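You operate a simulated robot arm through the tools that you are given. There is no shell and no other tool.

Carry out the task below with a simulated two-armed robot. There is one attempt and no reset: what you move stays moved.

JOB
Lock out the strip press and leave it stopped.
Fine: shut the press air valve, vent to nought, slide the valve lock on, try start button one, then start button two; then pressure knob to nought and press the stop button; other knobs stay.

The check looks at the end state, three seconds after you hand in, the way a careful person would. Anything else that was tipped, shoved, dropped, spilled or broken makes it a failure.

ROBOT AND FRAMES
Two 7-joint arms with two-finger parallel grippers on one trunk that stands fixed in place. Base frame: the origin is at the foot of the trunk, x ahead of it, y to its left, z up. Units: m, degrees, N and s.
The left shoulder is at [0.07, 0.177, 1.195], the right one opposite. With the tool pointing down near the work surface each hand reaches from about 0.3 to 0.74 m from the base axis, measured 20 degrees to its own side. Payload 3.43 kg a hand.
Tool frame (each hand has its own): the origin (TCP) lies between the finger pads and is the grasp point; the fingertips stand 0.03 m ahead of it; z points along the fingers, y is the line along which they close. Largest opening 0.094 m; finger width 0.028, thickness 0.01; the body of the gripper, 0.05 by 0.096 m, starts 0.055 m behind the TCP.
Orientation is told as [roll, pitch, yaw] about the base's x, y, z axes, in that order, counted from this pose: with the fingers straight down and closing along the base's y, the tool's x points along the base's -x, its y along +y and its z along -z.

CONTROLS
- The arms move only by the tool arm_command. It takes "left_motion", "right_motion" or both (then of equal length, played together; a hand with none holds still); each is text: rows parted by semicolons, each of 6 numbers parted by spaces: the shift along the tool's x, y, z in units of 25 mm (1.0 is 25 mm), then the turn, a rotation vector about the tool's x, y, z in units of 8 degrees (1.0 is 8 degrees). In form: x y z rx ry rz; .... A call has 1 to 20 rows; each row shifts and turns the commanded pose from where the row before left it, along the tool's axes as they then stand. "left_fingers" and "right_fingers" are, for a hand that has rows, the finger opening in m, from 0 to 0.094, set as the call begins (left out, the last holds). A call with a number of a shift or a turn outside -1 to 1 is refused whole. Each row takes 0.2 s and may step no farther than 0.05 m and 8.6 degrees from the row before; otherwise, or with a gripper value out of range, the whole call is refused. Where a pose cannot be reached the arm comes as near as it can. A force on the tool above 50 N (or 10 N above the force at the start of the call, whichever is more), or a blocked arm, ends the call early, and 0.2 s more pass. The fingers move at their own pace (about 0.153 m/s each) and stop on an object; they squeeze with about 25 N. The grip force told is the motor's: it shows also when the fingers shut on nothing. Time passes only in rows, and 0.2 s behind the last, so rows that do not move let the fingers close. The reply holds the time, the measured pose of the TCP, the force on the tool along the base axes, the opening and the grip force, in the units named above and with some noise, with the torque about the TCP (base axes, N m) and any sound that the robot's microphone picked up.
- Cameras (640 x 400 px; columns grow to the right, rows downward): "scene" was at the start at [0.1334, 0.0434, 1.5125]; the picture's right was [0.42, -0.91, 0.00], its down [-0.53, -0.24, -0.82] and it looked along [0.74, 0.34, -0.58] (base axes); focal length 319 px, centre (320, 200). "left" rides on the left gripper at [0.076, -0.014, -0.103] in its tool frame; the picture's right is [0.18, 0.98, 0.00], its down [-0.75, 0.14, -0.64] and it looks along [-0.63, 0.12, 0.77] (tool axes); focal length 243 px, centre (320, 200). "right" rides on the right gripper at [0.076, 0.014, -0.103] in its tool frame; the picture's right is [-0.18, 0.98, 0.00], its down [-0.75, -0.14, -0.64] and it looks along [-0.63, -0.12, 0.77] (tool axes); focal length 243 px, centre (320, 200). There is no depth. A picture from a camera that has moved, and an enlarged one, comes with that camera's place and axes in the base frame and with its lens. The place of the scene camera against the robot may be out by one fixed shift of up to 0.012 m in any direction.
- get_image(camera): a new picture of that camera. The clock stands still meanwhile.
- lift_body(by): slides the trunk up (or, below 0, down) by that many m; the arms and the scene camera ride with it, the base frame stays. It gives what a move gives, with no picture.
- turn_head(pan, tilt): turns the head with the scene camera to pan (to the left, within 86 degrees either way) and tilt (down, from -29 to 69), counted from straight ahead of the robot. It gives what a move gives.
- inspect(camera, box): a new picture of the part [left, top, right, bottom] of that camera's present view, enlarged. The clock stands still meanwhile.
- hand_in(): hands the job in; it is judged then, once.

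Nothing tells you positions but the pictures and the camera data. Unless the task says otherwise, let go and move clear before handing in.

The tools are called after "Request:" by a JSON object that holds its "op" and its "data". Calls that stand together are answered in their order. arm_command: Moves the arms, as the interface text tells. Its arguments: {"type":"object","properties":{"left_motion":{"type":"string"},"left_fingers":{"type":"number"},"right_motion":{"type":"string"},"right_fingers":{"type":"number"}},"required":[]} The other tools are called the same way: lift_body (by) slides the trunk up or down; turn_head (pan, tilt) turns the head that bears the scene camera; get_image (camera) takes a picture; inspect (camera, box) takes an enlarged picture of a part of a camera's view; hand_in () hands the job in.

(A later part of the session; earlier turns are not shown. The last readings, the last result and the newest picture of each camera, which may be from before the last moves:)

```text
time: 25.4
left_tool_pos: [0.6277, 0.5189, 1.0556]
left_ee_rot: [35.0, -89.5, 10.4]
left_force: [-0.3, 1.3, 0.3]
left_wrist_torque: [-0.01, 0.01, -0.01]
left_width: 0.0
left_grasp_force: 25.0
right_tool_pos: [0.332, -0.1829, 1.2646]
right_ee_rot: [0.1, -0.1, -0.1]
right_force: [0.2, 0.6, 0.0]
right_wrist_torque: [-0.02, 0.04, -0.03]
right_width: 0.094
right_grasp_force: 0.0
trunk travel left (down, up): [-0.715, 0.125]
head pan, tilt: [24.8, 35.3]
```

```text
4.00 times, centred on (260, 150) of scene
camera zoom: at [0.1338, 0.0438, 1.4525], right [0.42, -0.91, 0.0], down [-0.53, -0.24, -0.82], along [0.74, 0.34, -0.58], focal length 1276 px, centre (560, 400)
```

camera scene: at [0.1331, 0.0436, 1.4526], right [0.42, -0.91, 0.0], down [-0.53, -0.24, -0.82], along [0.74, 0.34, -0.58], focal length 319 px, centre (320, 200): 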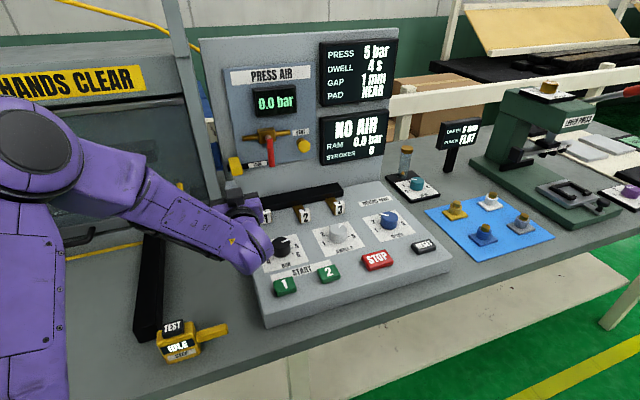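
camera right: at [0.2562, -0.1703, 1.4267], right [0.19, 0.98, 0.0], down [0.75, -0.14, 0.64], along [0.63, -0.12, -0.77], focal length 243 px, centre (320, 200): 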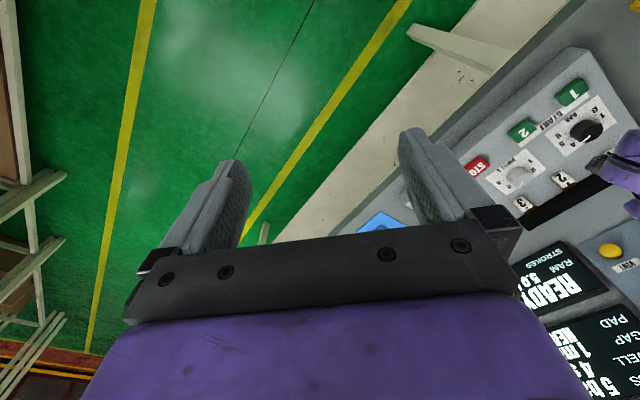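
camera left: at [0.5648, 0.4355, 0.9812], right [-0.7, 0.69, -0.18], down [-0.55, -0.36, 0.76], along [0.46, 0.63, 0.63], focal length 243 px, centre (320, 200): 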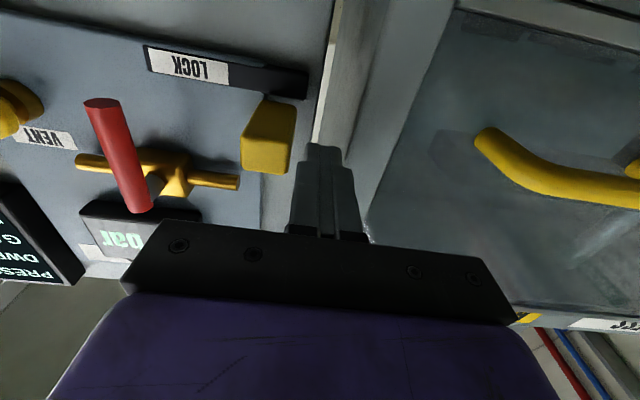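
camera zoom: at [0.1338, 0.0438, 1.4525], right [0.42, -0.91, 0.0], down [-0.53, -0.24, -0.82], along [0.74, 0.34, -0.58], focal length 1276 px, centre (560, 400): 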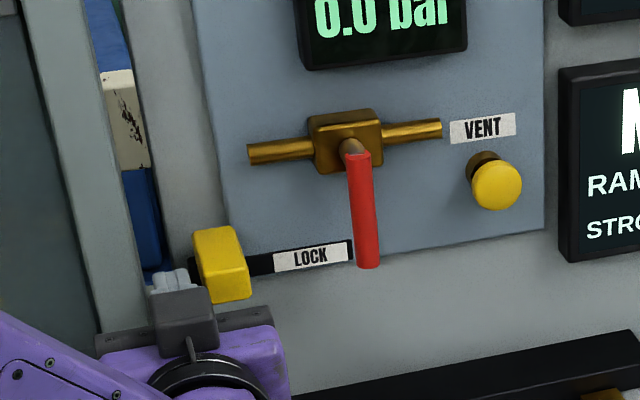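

The fingertips are beside the lock block. I'll go in about 12 mm more and push the slider right toward the lever.

Request:
{"op": "arm_command", "data": {"left_motion": "0 0 0.48 0 0 0; 0 -0.4 0 0 0 0; 0 -0.4 0 0 0 0; 0 -0.4 0 0 0 0; 0 -0.4 0 0 0 0; 0 -0.4 0 0 0 0", "left_fingers": 0.0}}

Request:
{"op": "get_image", "data": {"camera": "left"}}

Request:
{"op": "inspect", "data": {"camera": "scene", "box": [190, 100, 330, 200]}}

```text
time: 26.8
left_tool_pos: [0.6718, 0.4907, 1.056]
left_ee_rot: [42.8, -89.5, 2.5]
left_force: [-0.2, 0.7, 0.5]
left_wrist_torque: [-0.04, -0.03, 0.0]
left_width: 0.0
left_grasp_force: 24.9
right_tool_pos: [0.3315, -0.184, 1.2645]
right_ee_rot: [0.1, 0.0, -0.1]
right_force: [-0.8, -0.6, -0.4]
right_wrist_torque: [0.03, 0.02, 0.01]
right_width: 0.0944
right_grasp_force: 0.0
trunk travel left (down, up): [-0.715, 0.125]
head pan, tilt: [24.8, 35.3]
```

```text
taken
camera left: at [0.6088, 0.4071, 0.9814], right [-0.7, 0.69, -0.18], down [-0.55, -0.36, 0.76], along [0.46, 0.63, 0.63], focal length 243 px, centre (320, 200)
```

left: 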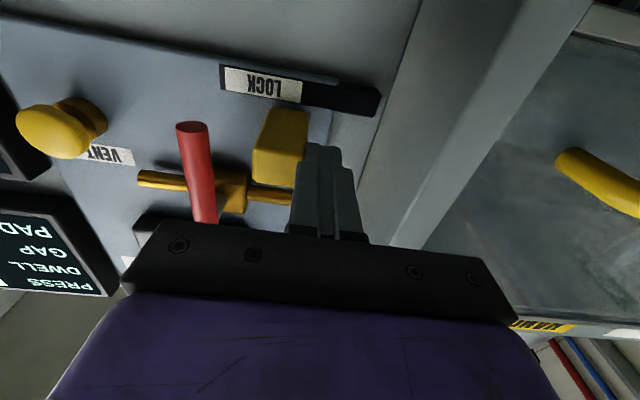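

```text
4.00 times, centred on (260, 150) of scene
camera zoom: at [0.1337, 0.0428, 1.4525], right [0.42, -0.91, 0.0], down [-0.53, -0.24, -0.82], along [0.74, 0.34, -0.58], focal length 1276 px, centre (560, 400)
```

zoom: 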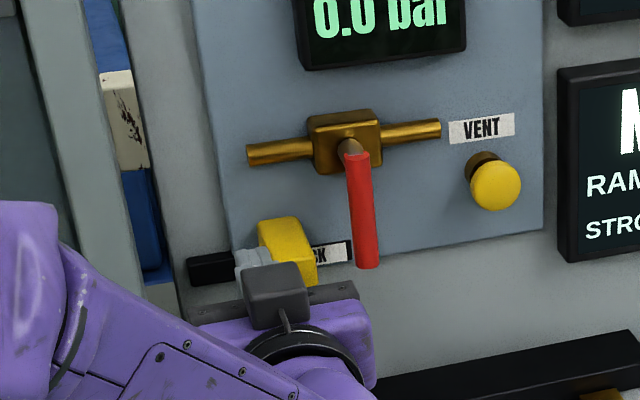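

The slider is moving freely and is about half way. I'll keep pushing until it meets its end stop.

Request:
{"op": "arm_command", "data": {"left_motion": "0 -0.4 0 0 0 0; 0 -0.4 0 0 0 0; 0 -0.25 0 0 0 0", "left_fingers": 0.0}}

Request:
{"op": "get_image", "data": {"camera": "left"}}

Request:
{"op": "inspect", "data": {"camera": "scene", "box": [190, 100, 330, 200]}}

```text
time: 27.6
left_tool_pos: [0.6876, 0.4753, 1.0548]
left_ee_rot: [20.4, -89.6, 25.1]
left_force: [-9.4, 6.0, -0.6]
left_wrist_torque: [-0.06, -0.01, 0.11]
left_width: 0.0
left_grasp_force: 25.2
right_tool_pos: [0.3276, -0.1811, 1.2657]
right_ee_rot: [0.1, -0.3, 0.0]
right_force: [0.1, 0.3, 0.2]
right_wrist_torque: [0.0, -0.01, 0.03]
right_width: 0.0941
right_grasp_force: 0.1
trunk travel left (down, up): [-0.715, 0.125]
head pan, tilt: [24.8, 35.3]
```

```text
taken
camera left: at [0.6241, 0.3924, 0.9814], right [-0.7, 0.69, -0.18], down [-0.55, -0.36, 0.76], along [0.46, 0.63, 0.63], focal length 243 px, centre (320, 200)
```

left: 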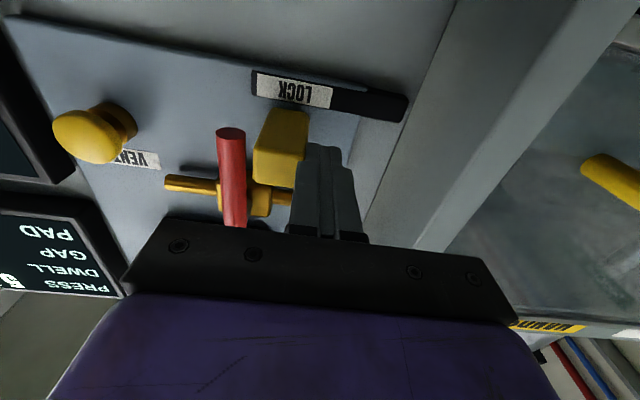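

```text
4.00 times, centred on (260, 150) of scene
camera zoom: at [0.1299, 0.0462, 1.4528], right [0.42, -0.91, 0.0], down [-0.52, -0.25, -0.82], along [0.74, 0.34, -0.58], focal length 1276 px, centre (560, 400)
```

zoom: 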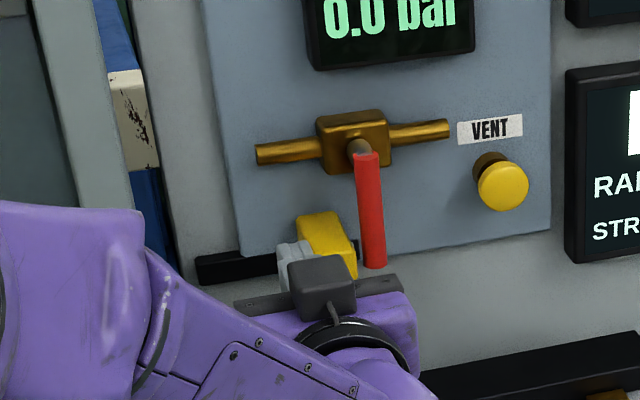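

The force is up to about 11 N at l=-0.150. I'll push a little more to check whether this is the end stop or just friction.

Request:
{"op": "arm_command", "data": {"left_motion": "0 -0.3 0 0 0 0; 0 0 0 0 0 0", "left_fingers": 0.0}}

Request:
{"op": "inspect", "data": {"camera": "left", "box": [180, 40, 440, 240]}}

```text
time: 28.2
left_tool_pos: [0.6881, 0.4751, 1.0567]
left_ee_rot: [-5.1, -89.5, 50.8]
left_force: [-33.7, 23.0, -4.3]
left_wrist_torque: [0.01, 0.13, 0.41]
left_width: 0.0
left_grasp_force: 25.2
right_tool_pos: [0.3238, -0.1773, 1.2674]
right_ee_rot: [-0.1, -0.3, -0.1]
right_force: [0.1, -0.1, 0.7]
right_wrist_torque: [-0.02, 0.03, 0.0]
right_width: 0.0941
right_grasp_force: 0.1
trunk travel left (down, up): [-0.715, 0.125]
head pan, tilt: [24.8, 35.3]
```

```text
2.00 times, centred on (310, 140) of left
camera zoom: at [0.6257, 0.391, 0.9817], right [-0.7, 0.69, -0.18], down [-0.55, -0.36, 0.76], along [0.45, 0.63, 0.62], focal length 485 px, centre (340, 320)
```

zoom: 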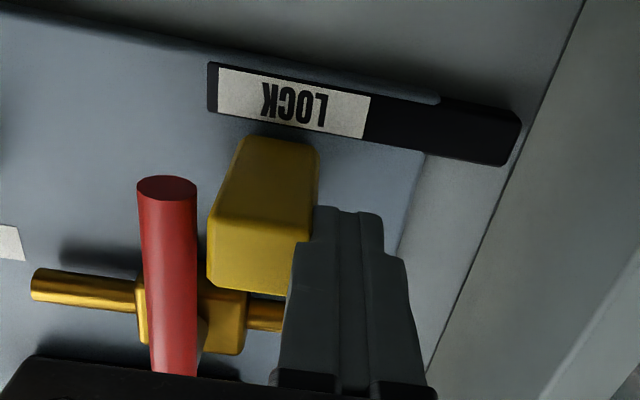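

The force reached 41 N with no movement, so the lock is fully home against the lever. I'll back off and retract, raise the hand, and turn the tool to point down for the start buttons.

Request:
{"op": "arm_command", "data": {"left_motion": "0 0.7 0 0 0 0; 0 0.2 -1 0 0 0; 0 0 -1 0 0 0; 0 0 -1 0 0 0; -1 0 -0.5 0 0 0; -1 0 0 0 0 0; -1 0 0 0 0 0; 0 0 0 0 0.9375 0; 0 0 0 0 0.9375 0; 0 0 0 0 0.9375 0; 0 0 0 0 0.9375 0; 0 0 0 0 0.9375 0; 0 0 0 0 0.9375 0; 0 0 0 0 0.9375 0; 0 0 0 0 0.9375 0; 0 0 0 0 0.9375 0; 0 0 0 0 0.9375 0; 0 0 0 0 0.9375 0; 0 0 0 0 0.9375 0", "left_fingers": 0.0}}

Request:
{"op": "get_image", "data": {"camera": "left"}}

Request:
{"op": "get_image", "data": {"camera": "scene"}}

```text
time: 29.1
left_tool_pos: [0.6335, 0.4429, 1.0654]
left_ee_rot: [176.2, -89.1, -130.5]
left_force: [-0.5, 1.3, 1.7]
left_wrist_torque: [-0.07, 0.07, -0.05]
left_width: 0.0001
left_grasp_force: 24.8
right_tool_pos: [0.3283, -0.1813, 1.2656]
right_ee_rot: [0.0, -0.1, 0.0]
right_force: [-0.4, -0.3, 0.1]
right_wrist_torque: [-0.01, -0.01, -0.02]
right_width: 0.094
right_grasp_force: 0.0
trunk travel left (down, up): [-0.715, 0.125]
head pan, tilt: [24.8, 35.3]
stopped in row 4 (left hand): the force on the tool passed its limit at 59 N (the readings are from after the stop); the commanded pose is now the measured one
```

```text
taken
camera left: at [0.5728, 0.3589, 0.9888], right [-0.7, 0.69, -0.18], down [-0.56, -0.37, 0.74], along [0.45, 0.62, 0.64], focal length 243 px, centre (320, 200)
```

left: 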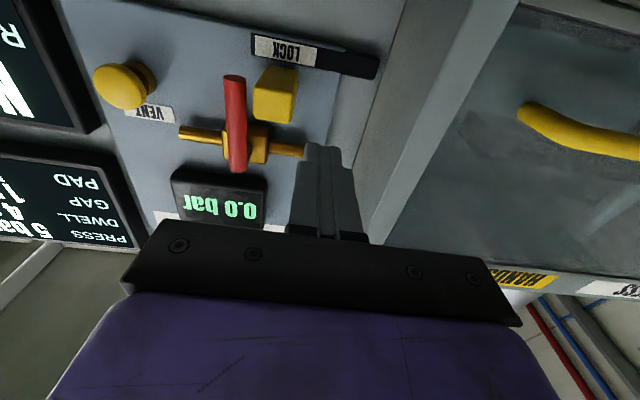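

```text
taken
camera scene: at [0.1303, 0.0443, 1.4527], right [0.42, -0.91, 0.0], down [-0.52, -0.24, -0.82], along [0.74, 0.34, -0.58], focal length 319 px, centre (320, 200)
```

scene: 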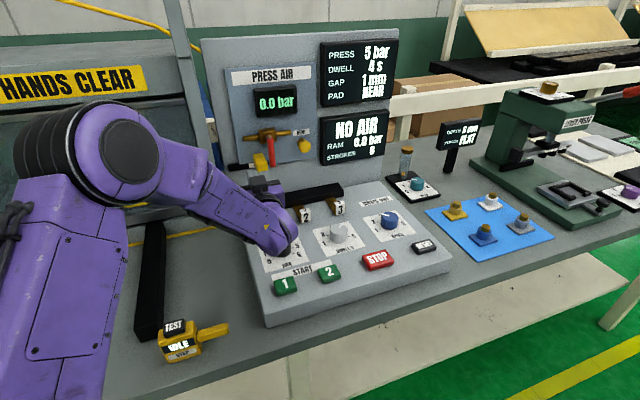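

The retract stopped on a 59 N force spike. Before moving again I need to see whether the wrist or its camera has touched anything on the console.

Request:
{"op": "inspect", "data": {"camera": "scene", "box": [210, 160, 380, 300]}}

Request:
{"op": "inspect", "data": {"camera": "scene", "box": [220, 60, 400, 190]}}

Request:
{"op": "get_image", "data": {"camera": "right"}}

```text
2.86 times, centred on (295, 230) of scene
camera zoom: at [0.1303, 0.0443, 1.4527], right [0.42, -0.91, 0.0], down [-0.52, -0.24, -0.82], along [0.74, 0.34, -0.58], focal length 912 px, centre (391, 114)
```

zoom: 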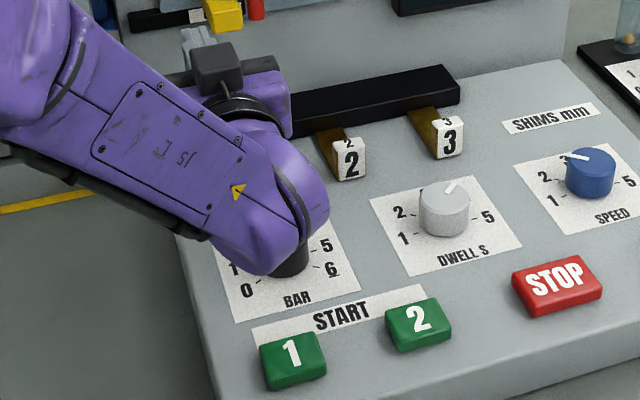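

```text
3.08 times, centred on (310, 125) of scene
camera zoom: at [0.1303, 0.0443, 1.4527], right [0.42, -0.91, 0.0], down [-0.52, -0.24, -0.82], along [0.74, 0.34, -0.58], focal length 982 px, centre (351, 431)
```

zoom: 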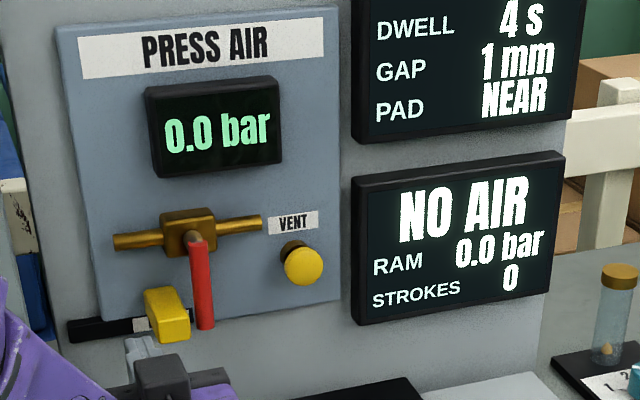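

```text
taken
camera right: at [0.2521, -0.1684, 1.3673], right [0.18, 0.98, 0.0], down [0.75, -0.14, 0.64], along [0.63, -0.12, -0.77], focal length 243 px, centre (320, 200)
```

right: 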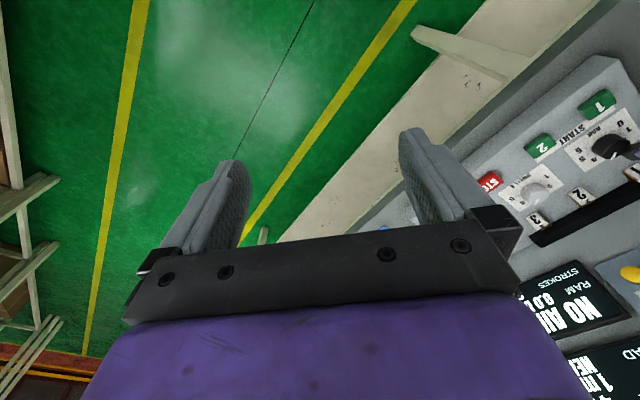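

The wrist link is right above the BAR knob and may be touching it. I'll look closer from the right camera before choosing how to back away.

Request:
{"op": "inspect", "data": {"camera": "right", "box": [470, 60, 640, 220]}}

Request:
{"op": "inspect", "data": {"camera": "scene", "box": [250, 200, 330, 280]}}

```text
2.50 times, centred on (555, 140) of right
camera zoom: at [0.2521, -0.1684, 1.3673], right [0.18, 0.98, 0.0], down [0.75, -0.14, 0.64], along [0.63, -0.12, -0.77], focal length 606 px, centre (-268, 350)
```

zoom: 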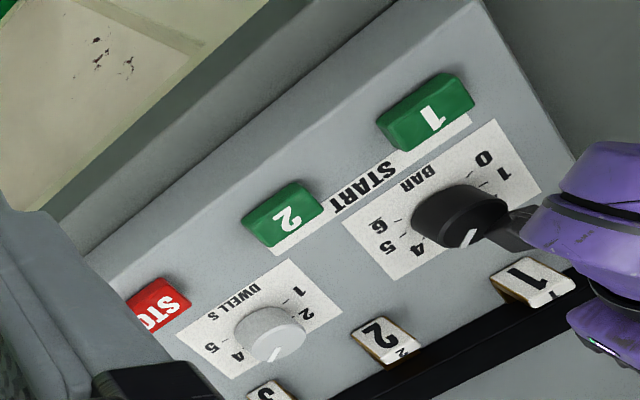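

```text
5.00 times, centred on (290, 240) of scene
camera zoom: at [0.1303, 0.0443, 1.4527], right [0.42, -0.91, 0.0], down [-0.52, -0.24, -0.82], along [0.74, 0.34, -0.58], focal length 1596 px, centre (470, 0)
```

zoom: 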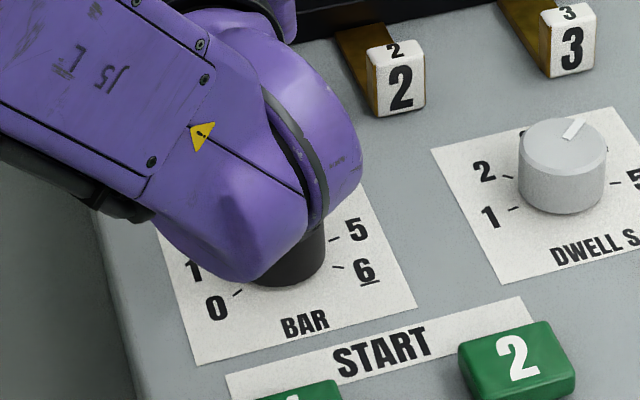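

The wrist camera mount seems to have met the BAR knob. The display still reads PRESS 5 bar, so the setting hasn't changed. I'll lift straight up, away from the knob.

Request:
{"op": "arm_command", "data": {"left_motion": "-0.5 0 0 0 0 0; -1 0 0 0 0 0; -1 0 0 0 0 0; -1 0 0 0 0 0", "left_fingers": 0.0}}

Request:
{"op": "get_image", "data": {"camera": "scene"}}

Request:
{"op": "inspect", "data": {"camera": "right", "box": [470, 60, 640, 220]}}

```text
time: 30.1
left_tool_pos: [0.6332, 0.4391, 1.1528]
left_ee_rot: [166.7, -89.3, -121.3]
left_force: [-0.4, 0.3, 0.2]
left_wrist_torque: [-0.03, 0.01, 0.01]
left_width: 0.0
left_grasp_force: 24.7
right_tool_pos: [0.3297, -0.1831, 1.2643]
right_ee_rot: [0.1, -0.1, 0.0]
right_force: [0.4, -1.1, 0.5]
right_wrist_torque: [-0.01, -0.03, 0.02]
right_width: 0.0941
right_grasp_force: 0.0
trunk travel left (down, up): [-0.715, 0.125]
head pan, tilt: [24.8, 35.3]
```

```text
taken
camera scene: at [0.1325, 0.0431, 1.4526], right [0.42, -0.91, 0.0], down [-0.52, -0.24, -0.82], along [0.74, 0.34, -0.58], focal length 319 px, centre (320, 200)
```

scene: 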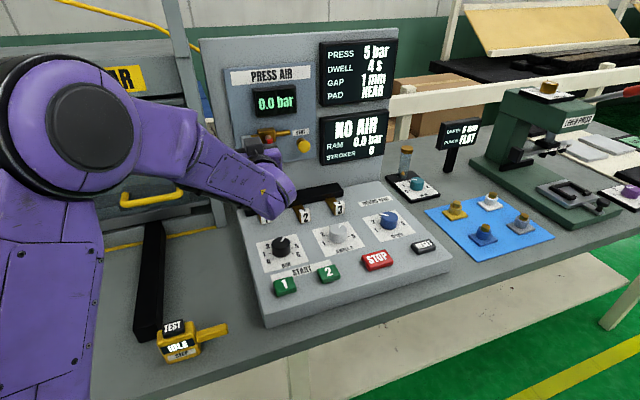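

```text
2.50 times, centred on (555, 140) of right
camera zoom: at [0.2543, -0.1695, 1.3668], right [0.18, 0.98, 0.0], down [0.75, -0.14, 0.64], along [0.63, -0.12, -0.77], focal length 606 px, centre (-268, 350)
```

zoom: 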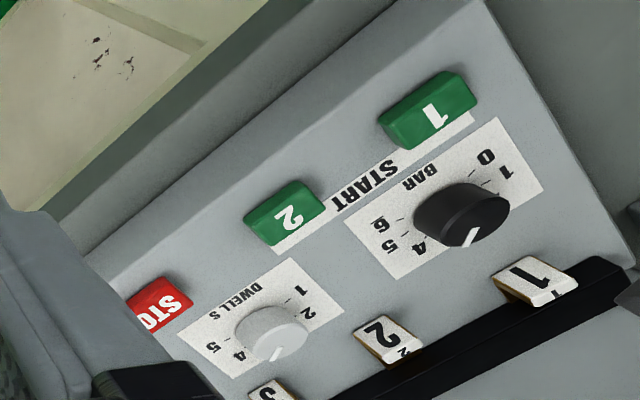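

The hand is clear now: the knob, shims and buttons all look undisturbed and the display still reads 5 bar. I'll back off slightly while pitching the tool down to hover over the console.

Request:
{"op": "arm_command", "data": {"left_motion": "0 0 0 0 0.9375 0; 0 0 0 0 0.9375 0; 0 0 0 0 0.9375 0; 0 0 0 0 0.9375 0; 0 0 0 0 0.9375 0; 0 0 0 0 0.9375 0; 0 0 0 0 0.9375 0; 0 0 0 0 0.9375 0; 0 0 0 0 0.9375 0; 0 0 0 0 0.9375 0; 0 0 0 0 0.9375 0; 0 0 0 0 0.9375 0; 1 0 0 0 0 0; 1 0 0 0 0 0; 1 0 0 0 0 0; 1 0 0 0 0 0; 1 0 0 0 0 0; 1 0 0 0 0 0", "left_fingers": 0.0}}

Request:
{"op": "get_image", "data": {"camera": "left"}}

Request:
{"op": "get_image", "data": {"camera": "scene"}}

```text
time: 34.0
left_tool_pos: [0.5249, 0.3327, 1.1487]
left_ee_rot: [0.1, -0.6, 45.5]
left_force: [0.3, -0.5, 0.7]
left_wrist_torque: [0.0, 0.02, 0.0]
left_width: 0.0
left_grasp_force: 24.8
left hand out of reach, approached as far as the arm can: row 12
right_tool_pos: [0.3307, -0.1839, 1.2644]
right_ee_rot: [0.2, 0.1, 0.0]
right_force: [0.0, 0.3, -0.3]
right_wrist_torque: [0.0, 0.04, 0.0]
right_width: 0.0939
right_grasp_force: 0.1
trunk travel left (down, up): [-0.715, 0.125]
head pan, tilt: [24.8, 35.3]
```

```text
taken
camera left: at [0.4809, 0.2676, 1.2507], right [-0.83, 0.56, 0.0], down [0.42, 0.63, 0.65], along [0.36, 0.54, -0.76], focal length 243 px, centre (320, 200)
```

left: 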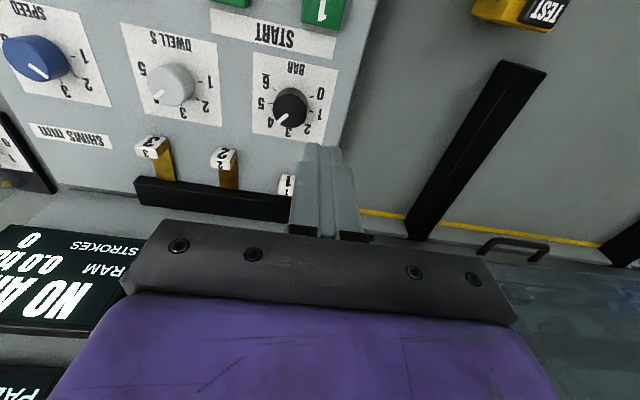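

```text
taken
camera scene: at [0.1325, 0.0425, 1.4526], right [0.42, -0.91, 0.0], down [-0.52, -0.24, -0.82], along [0.74, 0.34, -0.58], focal length 319 px, centre (320, 200)
```

scene: 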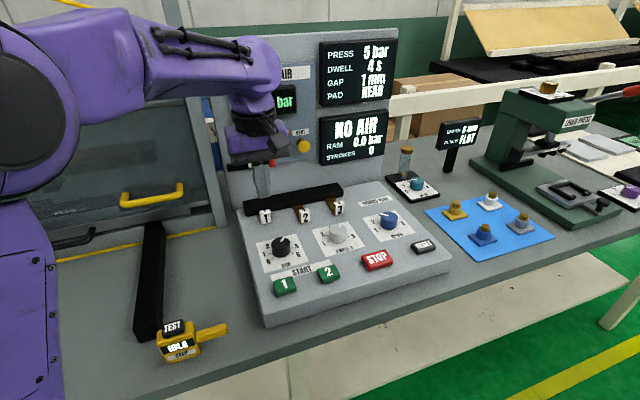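

I have a good overhead view. START 1 is near (0.486, 0.281, z≈0.917), START 2 near (0.554, 0.212), and the BAR knob near (0.565, 0.331). I'll bring the closed fingertips above START 1 and descend partway to check the alignment.

Request:
{"op": "arm_command", "data": {"left_motion": "1 -0.36 0 0 0 0; 1 0 0 0 0 0; 0.58 0 0 0 0 0; 0 0 1 0 0 0; 0 0 1 0 0 0; 0 0 1 0 0 0; 0 0 1 0 0 0", "left_fingers": 0.0}}

Request:
{"op": "get_image", "data": {"camera": "left"}}

Request:
{"op": "get_image", "data": {"camera": "scene"}}

```text
time: 35.5
left_tool_pos: [0.489, 0.2846, 1.0485]
left_ee_rot: [0.2, -0.7, 45.5]
left_force: [0.5, -0.5, -0.4]
left_wrist_torque: [-0.04, 0.01, 0.03]
left_width: 0.0
left_grasp_force: 25.3
right_tool_pos: [0.3325, -0.1832, 1.2637]
right_ee_rot: [0.2, 0.0, 0.0]
right_force: [0.5, 0.1, 0.4]
right_wrist_torque: [0.01, 0.0, -0.01]
right_width: 0.0938
right_grasp_force: 0.1
trunk travel left (down, up): [-0.715, 0.125]
head pan, tilt: [24.8, 35.3]
```

```text
taken
camera left: at [0.4451, 0.2178, 1.1498], right [-0.83, 0.56, 0.0], down [0.42, 0.63, 0.65], along [0.36, 0.54, -0.76], focal length 243 px, centre (320, 200)
```

left: 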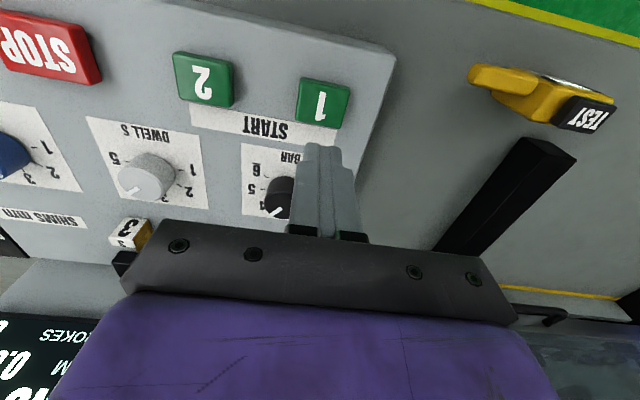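

```text
taken
camera scene: at [0.1345, 0.0435, 1.4525], right [0.42, -0.91, 0.0], down [-0.53, -0.24, -0.82], along [0.74, 0.34, -0.58], focal length 319 px, centre (320, 200)
```

scene: 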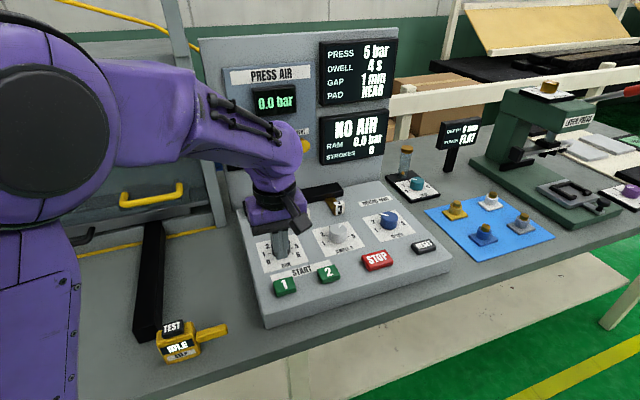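

START 1 lines up under the fingertips to within about 3 mm. I'll descend quickly to just above it and then in small steps, listening for the click.

Request:
{"op": "arm_command", "data": {"left_motion": "0.1 0.1 1 0 0 0; 0 0 1 0 0 0; 0 0 1 0 0 0; 0 0 0.3 0 0 0; 0 0 0.2 0 0 0; 0 0 0.2 0 0 0", "left_fingers": 0.0}}

Request:
{"op": "get_image", "data": {"camera": "left"}}

Request:
{"op": "inspect", "data": {"camera": "scene", "box": [230, 200, 360, 320]}}

```text
time: 36.9
left_tool_pos: [0.4835, 0.2837, 0.9681]
left_ee_rot: [-0.5, -1.9, 45.6]
left_force: [-6.8, 1.2, 30.9]
left_wrist_torque: [-0.22, 0.6, 0.03]
left_width: 0.0
left_grasp_force: 25.3
right_tool_pos: [0.3226, -0.187, 1.2671]
right_ee_rot: [0.3, -0.6, 0.0]
right_force: [0.3, 0.3, -0.5]
right_wrist_torque: [0.01, 0.02, 0.0]
right_width: 0.0941
right_grasp_force: 0.1
trunk travel left (down, up): [-0.715, 0.125]
head pan, tilt: [24.8, 35.3]
heard: click
stopped in row 6 (left hand): the force on the tool passed its limit at 53 N (the readings are from after the stop); the commanded pose is now the measured one
```

```text
taken
camera left: at [0.4379, 0.2165, 1.0686], right [-0.83, 0.56, -0.02], down [0.41, 0.63, 0.67], along [0.38, 0.55, -0.75], focal length 243 px, centre (320, 200)
```

left: 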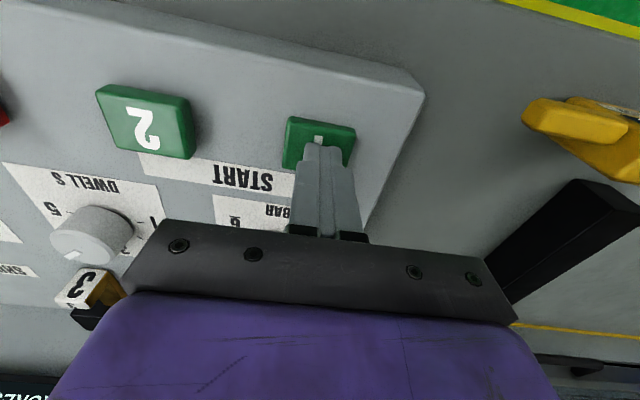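

```text
3.33 times, centred on (295, 260) of scene
camera zoom: at [0.1235, 0.0395, 1.4539], right [0.42, -0.91, 0.0], down [-0.52, -0.24, -0.82], along [0.74, 0.34, -0.57], focal length 1064 px, centre (403, 0)
```

zoom: 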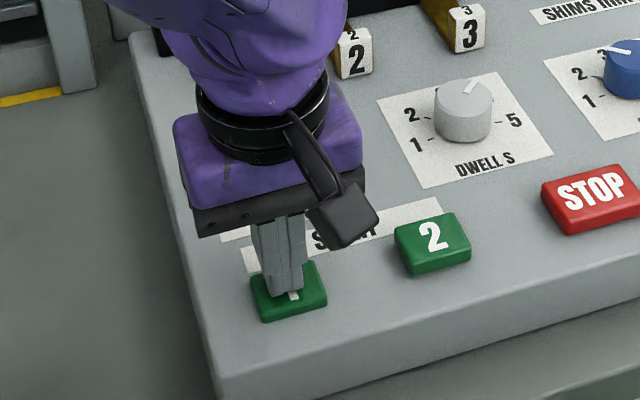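

START 1 clicked with the button bottomed out at a fingertip height of about 0.938. I'll lift off now and check that the press stayed still.

Request:
{"op": "arm_command", "data": {"left_motion": "0 0 -1 0 0 0; 0 0 -1 0 0 0; 0 0 -0.5 0 0 0", "left_fingers": 0.0}}

Request:
{"op": "get_image", "data": {"camera": "scene"}}

Request:
{"op": "get_image", "data": {"camera": "left"}}

```text
time: 37.7
left_tool_pos: [0.4863, 0.2828, 1.0227]
left_ee_rot: [-0.1, -1.2, 45.5]
left_force: [0.0, 0.3, 0.0]
left_wrist_torque: [0.03, 0.02, -0.01]
left_width: 0.0
left_grasp_force: 25.0
right_tool_pos: [0.33, -0.1824, 1.2645]
right_ee_rot: [0.2, 0.0, 0.0]
right_force: [-0.1, 0.8, 0.8]
right_wrist_torque: [0.0, -0.03, 0.03]
right_width: 0.0942
right_grasp_force: 0.0
trunk travel left (down, up): [-0.715, 0.125]
head pan, tilt: [24.8, 35.3]
```

```text
taken
camera scene: at [0.1343, 0.0435, 1.4523], right [0.42, -0.91, 0.0], down [-0.53, -0.24, -0.82], along [0.74, 0.34, -0.58], focal length 319 px, centre (320, 200)
```

scene: 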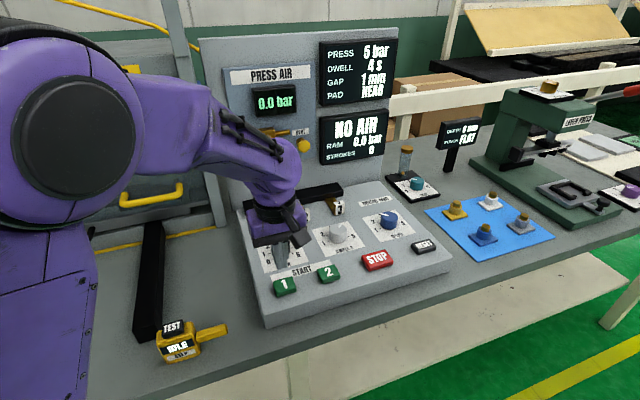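

```text
taken
camera left: at [0.4427, 0.2184, 1.1241], right [-0.83, 0.56, -0.01], down [0.42, 0.63, 0.66], along [0.37, 0.54, -0.75], focal length 243 px, centre (320, 200)
```

left: 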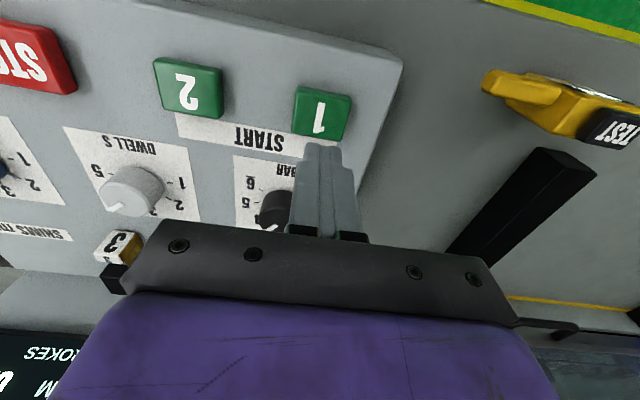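

The panel still shows NO AIR with 0 strokes, so START 1 did nothing, as it should. I'll move along the button row to START 2 at about (0.552, 0.212).

Request:
{"op": "arm_command", "data": {"left_motion": "0.15 -0.97 0 0 0.15 0; 0 -0.97 0 0 0 0; 0 -0.97 0 0 0 0; 0 -0.97 0 0 0 0", "left_fingers": 0.0}}

Request:
{"op": "get_image", "data": {"camera": "left"}}

Request:
{"op": "get_image", "data": {"camera": "scene"}}

```text
time: 38.7
left_tool_pos: [0.5545, 0.2135, 1.0217]
left_ee_rot: [-0.1, 0.0, 45.7]
left_force: [0.4, -0.2, 0.8]
left_wrist_torque: [0.0, 0.02, 0.02]
left_width: 0.0
left_grasp_force: 25.5
right_tool_pos: [0.3325, -0.1843, 1.263]
right_ee_rot: [0.2, -0.1, 0.1]
right_force: [0.2, -0.4, 0.5]
right_wrist_torque: [-0.03, 0.02, 0.02]
right_width: 0.0939
right_grasp_force: 0.0
trunk travel left (down, up): [-0.715, 0.125]
head pan, tilt: [24.8, 35.3]
```

```text
taken
camera left: at [0.5118, 0.1482, 1.1253], right [-0.83, 0.56, 0.0], down [0.43, 0.64, 0.64], along [0.36, 0.53, -0.77], focal length 243 px, centre (320, 200)
```

left: 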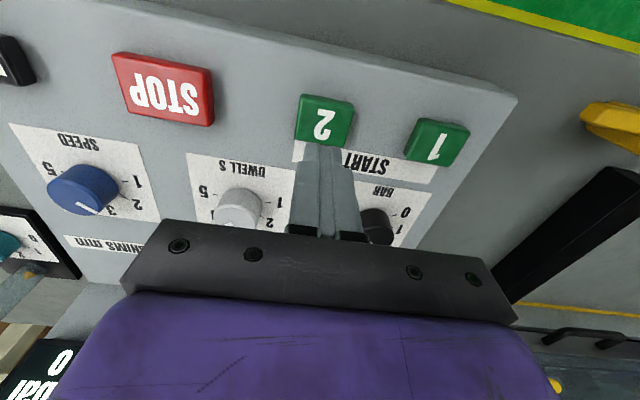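

```text
taken
camera scene: at [0.1344, 0.0423, 1.4525], right [0.42, -0.91, 0.0], down [-0.53, -0.24, -0.82], along [0.74, 0.34, -0.58], focal length 319 px, centre (320, 200)
```

scene: 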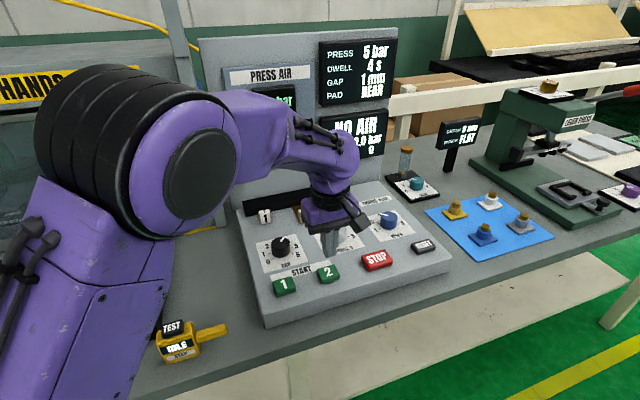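

START 2 is under the fingertips with about a 5 mm offset, which I'll correct as I descend and press gently.

Request:
{"op": "arm_command", "data": {"left_motion": "0.2 0 1 0 0 0; 0 0 0.6 0 0 0; 0 0 0.2 0 0 0; 0 0 0.2 0 0 0; 0 0 0.12 0 0 0", "left_fingers": 0.0}}

Request:
{"op": "get_image", "data": {"camera": "left"}}

```text
time: 39.9
left_tool_pos: [0.55, 0.2091, 0.9704]
left_ee_rot: [-0.1, 0.0, 45.6]
left_force: [-0.8, 1.2, 2.6]
left_wrist_torque: [0.08, 0.04, -0.03]
left_width: 0.0003
left_grasp_force: 25.0
right_tool_pos: [0.3293, -0.1827, 1.2642]
right_ee_rot: [0.0, -0.1, -0.2]
right_force: [-0.8, -0.1, -0.2]
right_wrist_torque: [0.0, -0.01, -0.02]
right_width: 0.0941
right_grasp_force: 0.1
trunk travel left (down, up): [-0.715, 0.125]
head pan, tilt: [24.8, 35.3]
heard: click
```

```text
taken
camera left: at [0.5065, 0.1445, 1.0732], right [-0.83, 0.56, 0.0], down [0.43, 0.64, 0.64], along [0.36, 0.53, -0.77], focal length 243 px, centre (320, 200)
```

left: 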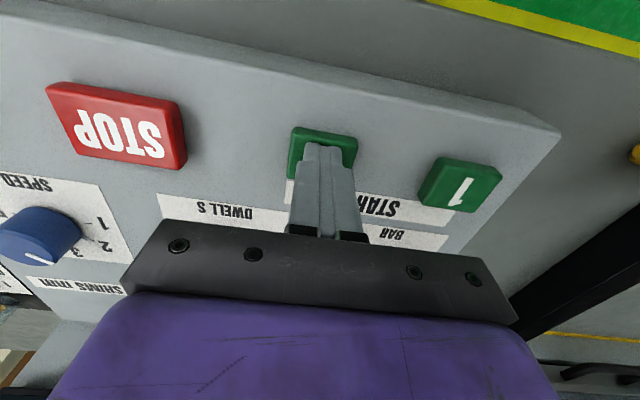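

START 2 clicked with only about 3 N. I'll lift away, confirm the press stays stopped, and move to look at the BAR knob.

Request:
{"op": "arm_command", "data": {"left_motion": "0 0 -1 0 0 0; 0 0 -1 0 0 0; 0 0 -1 0 0 0; 0 1 -1 0 0 0; 0.5 1 -1 0 0 0; 0.5 1 -0.6 0 0 0; 0.5 1 0 0 0 0; 0 1 0 0 0 0; 0 0.2 0 0 0 0", "left_fingers": 0.0}}

Request:
{"op": "get_image", "data": {"camera": "left"}}

Request:
{"op": "get_image", "data": {"camera": "scene"}}

```text
time: 41.9
left_tool_pos: [0.4362, 0.2787, 1.1065]
left_ee_rot: [-1.3, 0.7, 45.6]
left_force: [-1.2, -0.4, -0.3]
left_wrist_torque: [-0.03, -0.01, -0.02]
left_width: 0.0
left_grasp_force: 25.4
left hand out of reach, approached as far as the arm can: row 8
right_tool_pos: [0.3307, -0.1813, 1.2652]
right_ee_rot: [-0.1, -0.1, 0.0]
right_force: [0.0, 0.2, 0.7]
right_wrist_torque: [-0.04, -0.01, -0.03]
right_width: 0.0939
right_grasp_force: 0.1
trunk travel left (down, up): [-0.715, 0.125]
head pan, tilt: [24.8, 35.3]
```

```text
taken
camera left: at [0.3928, 0.2167, 1.2115], right [-0.83, 0.56, -0.02], down [0.42, 0.65, 0.63], along [0.36, 0.51, -0.78], focal length 243 px, centre (320, 200)
```

left: 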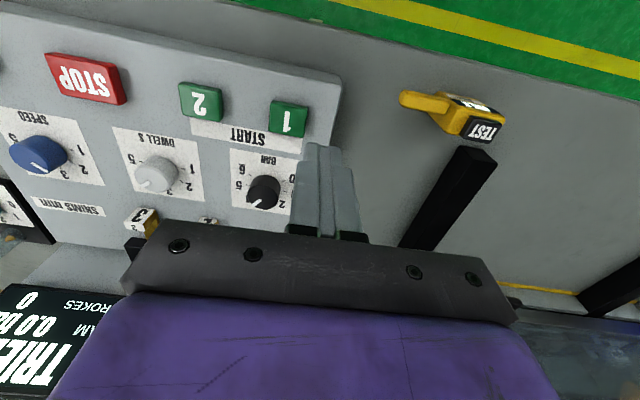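

```text
taken
camera scene: at [0.1338, 0.0452, 1.4525], right [0.42, -0.91, 0.0], down [-0.53, -0.24, -0.82], along [0.74, 0.34, -0.58], focal length 319 px, centre (320, 200)
```

scene: 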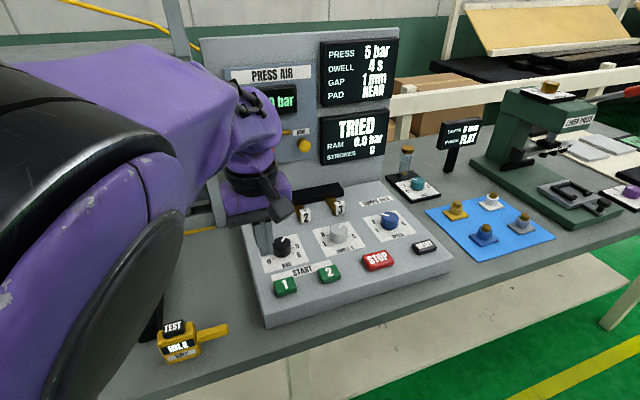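

The status now reads TRIED with 0 strokes, so the lockout test is registered. Now I'll examine the BAR knob closely to plan the grip.

Request:
{"op": "inspect", "data": {"camera": "left", "box": [100, 70, 340, 230]}}

Request:
{"op": "inspect", "data": {"camera": "scene", "box": [250, 215, 340, 285]}}

Request:
{"op": "inspect", "data": {"camera": "scene", "box": [230, 30, 400, 180]}}

```text
2.50 times, centred on (220, 150) of left
camera zoom: at [0.3928, 0.2167, 1.2115], right [-0.83, 0.56, -0.02], down [0.42, 0.65, 0.63], along [0.36, 0.51, -0.78], focal length 606 px, centre (570, 325)
```

zoom: 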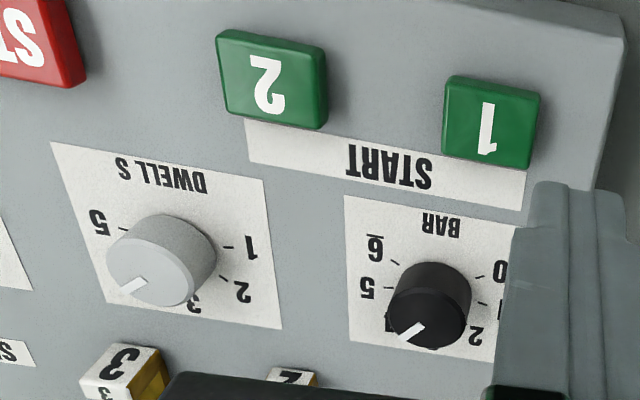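

```text
5.71 times, centred on (295, 250) of scene
camera zoom: at [0.1338, 0.0452, 1.4525], right [0.42, -0.91, 0.0], down [-0.53, -0.24, -0.82], along [0.74, 0.34, -0.58], focal length 1823 px, centre (463, -86)
```

zoom: 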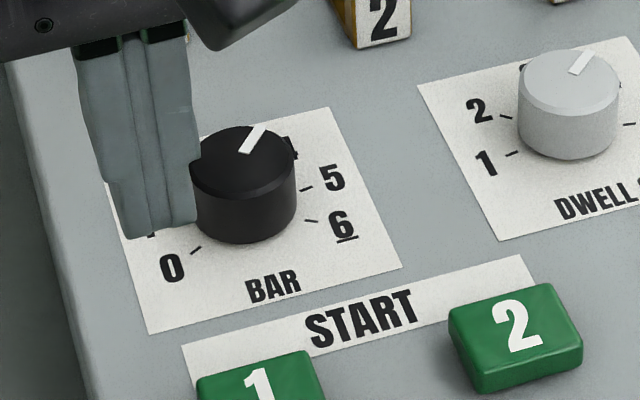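

```text
2.67 times, centred on (315, 105) of scene
camera zoom: at [0.1338, 0.0452, 1.4525], right [0.42, -0.91, 0.0], down [-0.53, -0.24, -0.82], along [0.74, 0.34, -0.58], focal length 851 px, centre (333, 453)
```

zoom: 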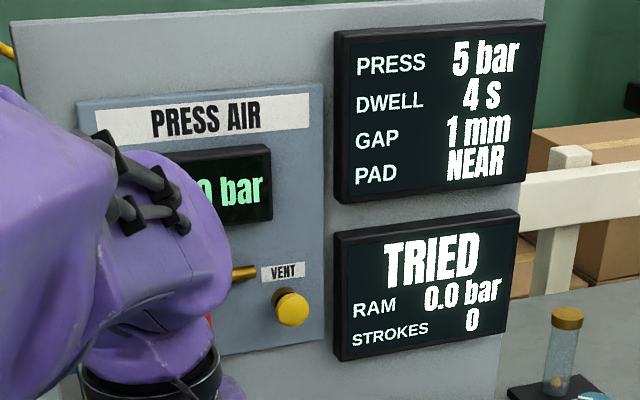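

The panel surface is roughly flat at z≈0.93. The BAR pointer now reads about 4 because the earlier bump nudged it a little, but it is going to 0 anyway. The knob is near n≈0.635–0.645, l≈-0.164 with its top around z≈0.965, so I'll bring open fingers above it and check the alignment.

Request:
{"op": "arm_command", "data": {"left_motion": "-1 -0.4 0 0 0 0; -1 -0.4 0 0 0 0; -1 -0.4 0 0 0 0; -1 -0.4 0 0 0 0; -1 -0.5 0 0 0 0; -0.2 0 0.5 0 0 0; 0 0 1 0 0 0; 0 0 0.5 0 0 0", "left_fingers": 0.075}}

Request:
{"op": "get_image", "data": {"camera": "left"}}

Request:
{"op": "get_image", "data": {"camera": "scene"}}

```text
time: 43.7
left_tool_pos: [0.5642, 0.332, 1.058]
left_ee_rot: [-0.2, 0.0, 45.7]
left_force: [0.5, 0.6, 0.0]
left_wrist_torque: [0.02, 0.01, -0.01]
left_width: 0.0749
left_grasp_force: 0.1
right_tool_pos: [0.3301, -0.1828, 1.2649]
right_ee_rot: [0.0, -0.1, 0.0]
right_force: [-0.1, -0.2, 1.1]
right_wrist_torque: [-0.01, 0.01, 0.0]
right_width: 0.0939
right_grasp_force: 0.0
trunk travel left (down, up): [-0.715, 0.125]
head pan, tilt: [24.8, 35.3]
```

```text
taken
camera left: at [0.5204, 0.2677, 1.1606], right [-0.83, 0.56, 0.0], down [0.43, 0.64, 0.64], along [0.36, 0.53, -0.77], focal length 243 px, centre (320, 200)
```

left: 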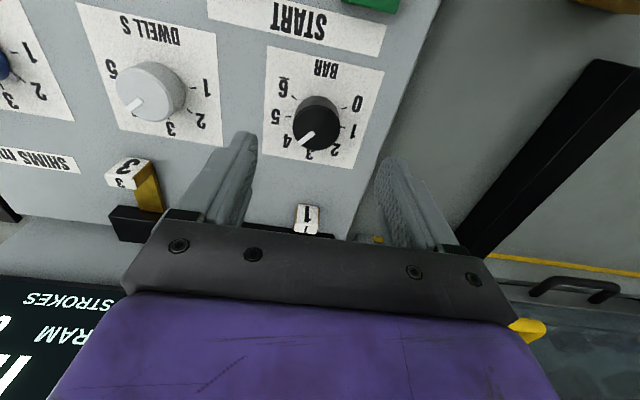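

```text
taken
camera scene: at [0.1338, 0.0434, 1.4525], right [0.42, -0.91, 0.0], down [-0.53, -0.24, -0.82], along [0.74, 0.34, -0.58], focal length 319 px, centre (320, 200)
```

scene: 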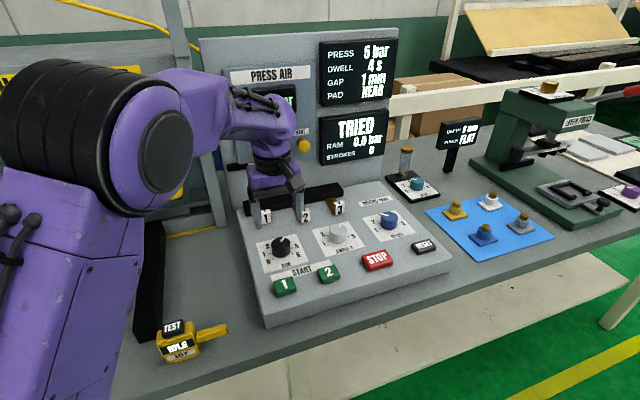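

I now have a clear view between the fingers. I'll zoom in to measure the knob's centre, size and pointer.

Request:
{"op": "inspect", "data": {"camera": "left", "box": [240, 30, 400, 170]}}

Request:
{"op": "inspect", "data": {"camera": "scene", "box": [240, 160, 340, 280]}}

```text
2.86 times, centred on (320, 100) of left
camera zoom: at [0.5204, 0.2677, 1.1606], right [-0.83, 0.56, 0.0], down [0.43, 0.64, 0.64], along [0.36, 0.53, -0.77], focal length 693 px, centre (320, 486)
```

zoom: 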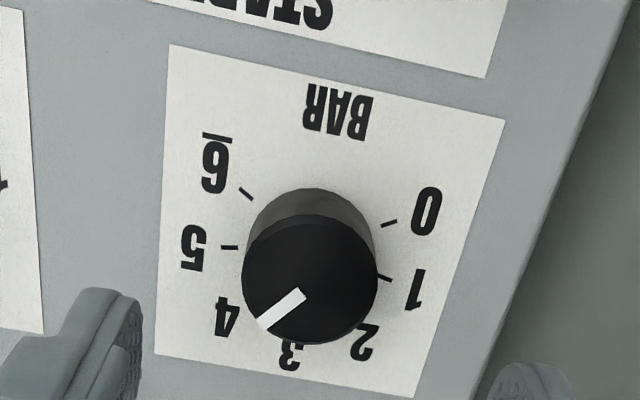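

```text
3.33 times, centred on (290, 220) of scene
camera zoom: at [0.1338, 0.0434, 1.4525], right [0.42, -0.91, 0.0], down [-0.53, -0.24, -0.82], along [0.74, 0.34, -0.58], focal length 1064 px, centre (420, 133)
```

zoom: 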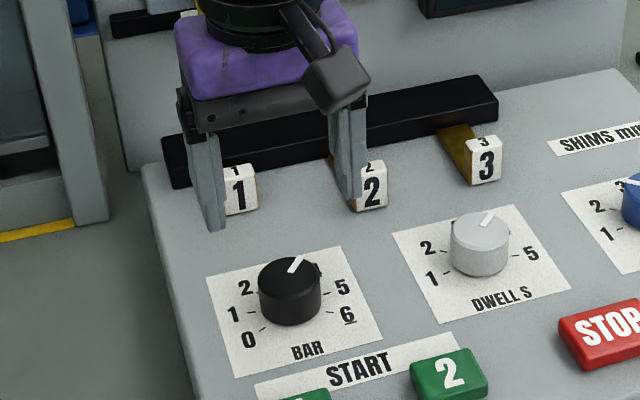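

The knob is centred at about (0.5715, 0.3397), roughly 41 mm across, with its top at z≈0.958. The scale runs 40° per bar, 0 sits at 210°, and the pointer is near 49°, so it needs about 161° counter-clockwise. I'll centre over it and wind the wrist clockwise first to gain range.

Request:
{"op": "arm_command", "data": {"left_motion": "-0.42 0 0 0 0 0; 0 0 0 0 0 1; 0 0 0 0 0 1; 0 0 0 0 0 1; 0 0 0 0 0 1; 0 0 0 0 0 1; 0 0 0 0 0 1; 0 0 0 0 0 1; 0 0 0 0 0 1; 0 0 0 0 0 1; 0 0 0 0 0 1", "left_fingers": 0.075}}

Request:
{"op": "get_image", "data": {"camera": "left"}}

Request:
{"op": "get_image", "data": {"camera": "scene"}}

```text
time: 46.1
left_tool_pos: [0.5715, 0.3386, 1.0586]
left_ee_rot: [0.0, -0.2, -34.6]
left_force: [0.6, 0.2, -0.4]
left_wrist_torque: [-0.01, 0.0, -0.03]
left_width: 0.0751
left_grasp_force: 0.1
right_tool_pos: [0.3313, -0.1831, 1.2643]
right_ee_rot: [0.1, 0.0, 0.1]
right_force: [0.3, 0.1, -0.1]
right_wrist_torque: [-0.03, 0.02, -0.03]
right_width: 0.094
right_grasp_force: 0.1
trunk travel left (down, up): [-0.715, 0.125]
head pan, tilt: [24.8, 35.3]
```

```text
taken
camera left: at [0.4999, 0.3708, 1.161], right [0.41, 0.91, 0.0], down [0.7, -0.31, 0.64], along [0.59, -0.26, -0.76], focal length 243 px, centre (320, 200)
```

left: 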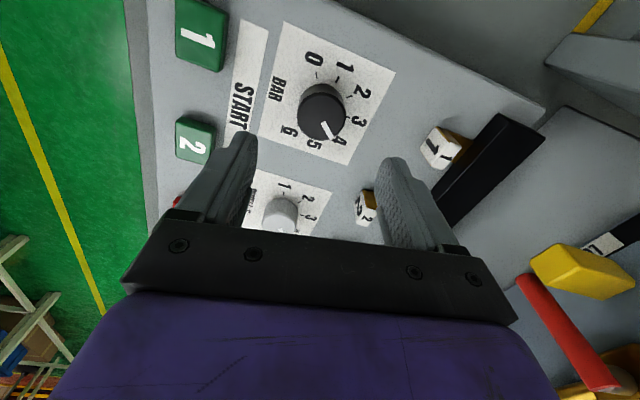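

```text
taken
camera scene: at [0.1334, 0.0436, 1.4525], right [0.42, -0.91, 0.0], down [-0.53, -0.24, -0.82], along [0.74, 0.34, -0.58], focal length 319 px, centre (320, 200)
```

scene: 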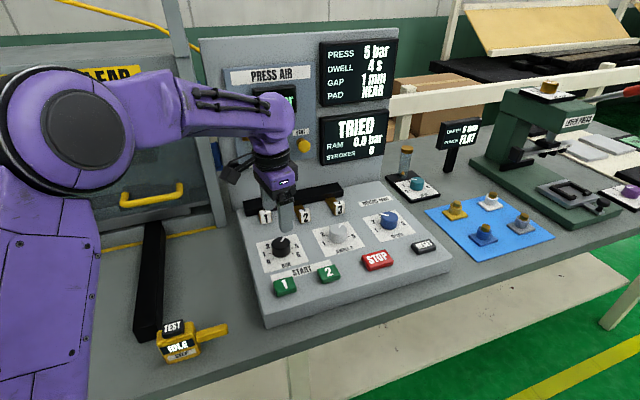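

This second angle confirms the knob centre at about (0.572, 0.340), right under the TCP. I'll descend and grip it.

Request:
{"op": "arm_command", "data": {"left_motion": "0 0 1 0 0 0; 0 0 1 0 0 0; 0 0 1 0 0 0; 0 0 0.64 0 0 0", "left_fingers": 0.075}}

Request:
{"op": "get_image", "data": {"camera": "left"}}

Request:
{"op": "inspect", "data": {"camera": "scene", "box": [230, 180, 350, 290]}}

```text
time: 47.1
left_tool_pos: [0.5712, 0.3398, 0.9664]
left_ee_rot: [-0.1, -0.1, -34.6]
left_force: [0.5, 0.1, -0.1]
left_wrist_torque: [0.01, -0.02, 0.05]
left_width: 0.0749
left_grasp_force: 0.1
right_tool_pos: [0.3312, -0.1836, 1.2651]
right_ee_rot: [0.1, 0.0, 0.1]
right_force: [-0.2, 0.6, 0.7]
right_wrist_torque: [0.01, 0.04, 0.03]
right_width: 0.0937
right_grasp_force: 0.0
trunk travel left (down, up): [-0.715, 0.125]
head pan, tilt: [24.8, 35.3]
```

```text
taken
camera left: at [0.5, 0.3714, 1.0694], right [0.4, 0.91, 0.0], down [0.7, -0.31, 0.64], along [0.59, -0.26, -0.77], focal length 243 px, centre (320, 200)
```

left: 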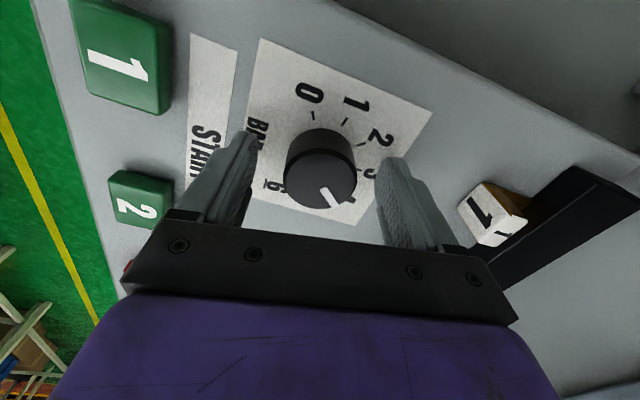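

```text
3.64 times, centred on (290, 235) of scene
camera zoom: at [0.134, 0.0437, 1.4525], right [0.42, -0.91, 0.0], down [-0.53, -0.24, -0.82], along [0.74, 0.34, -0.58], focal length 1160 px, centre (429, 73)
```

zoom: 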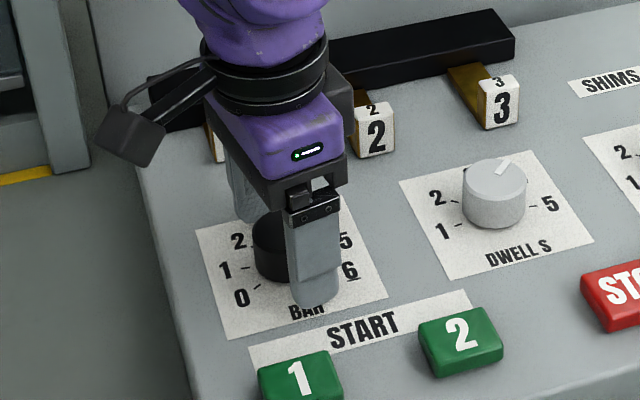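

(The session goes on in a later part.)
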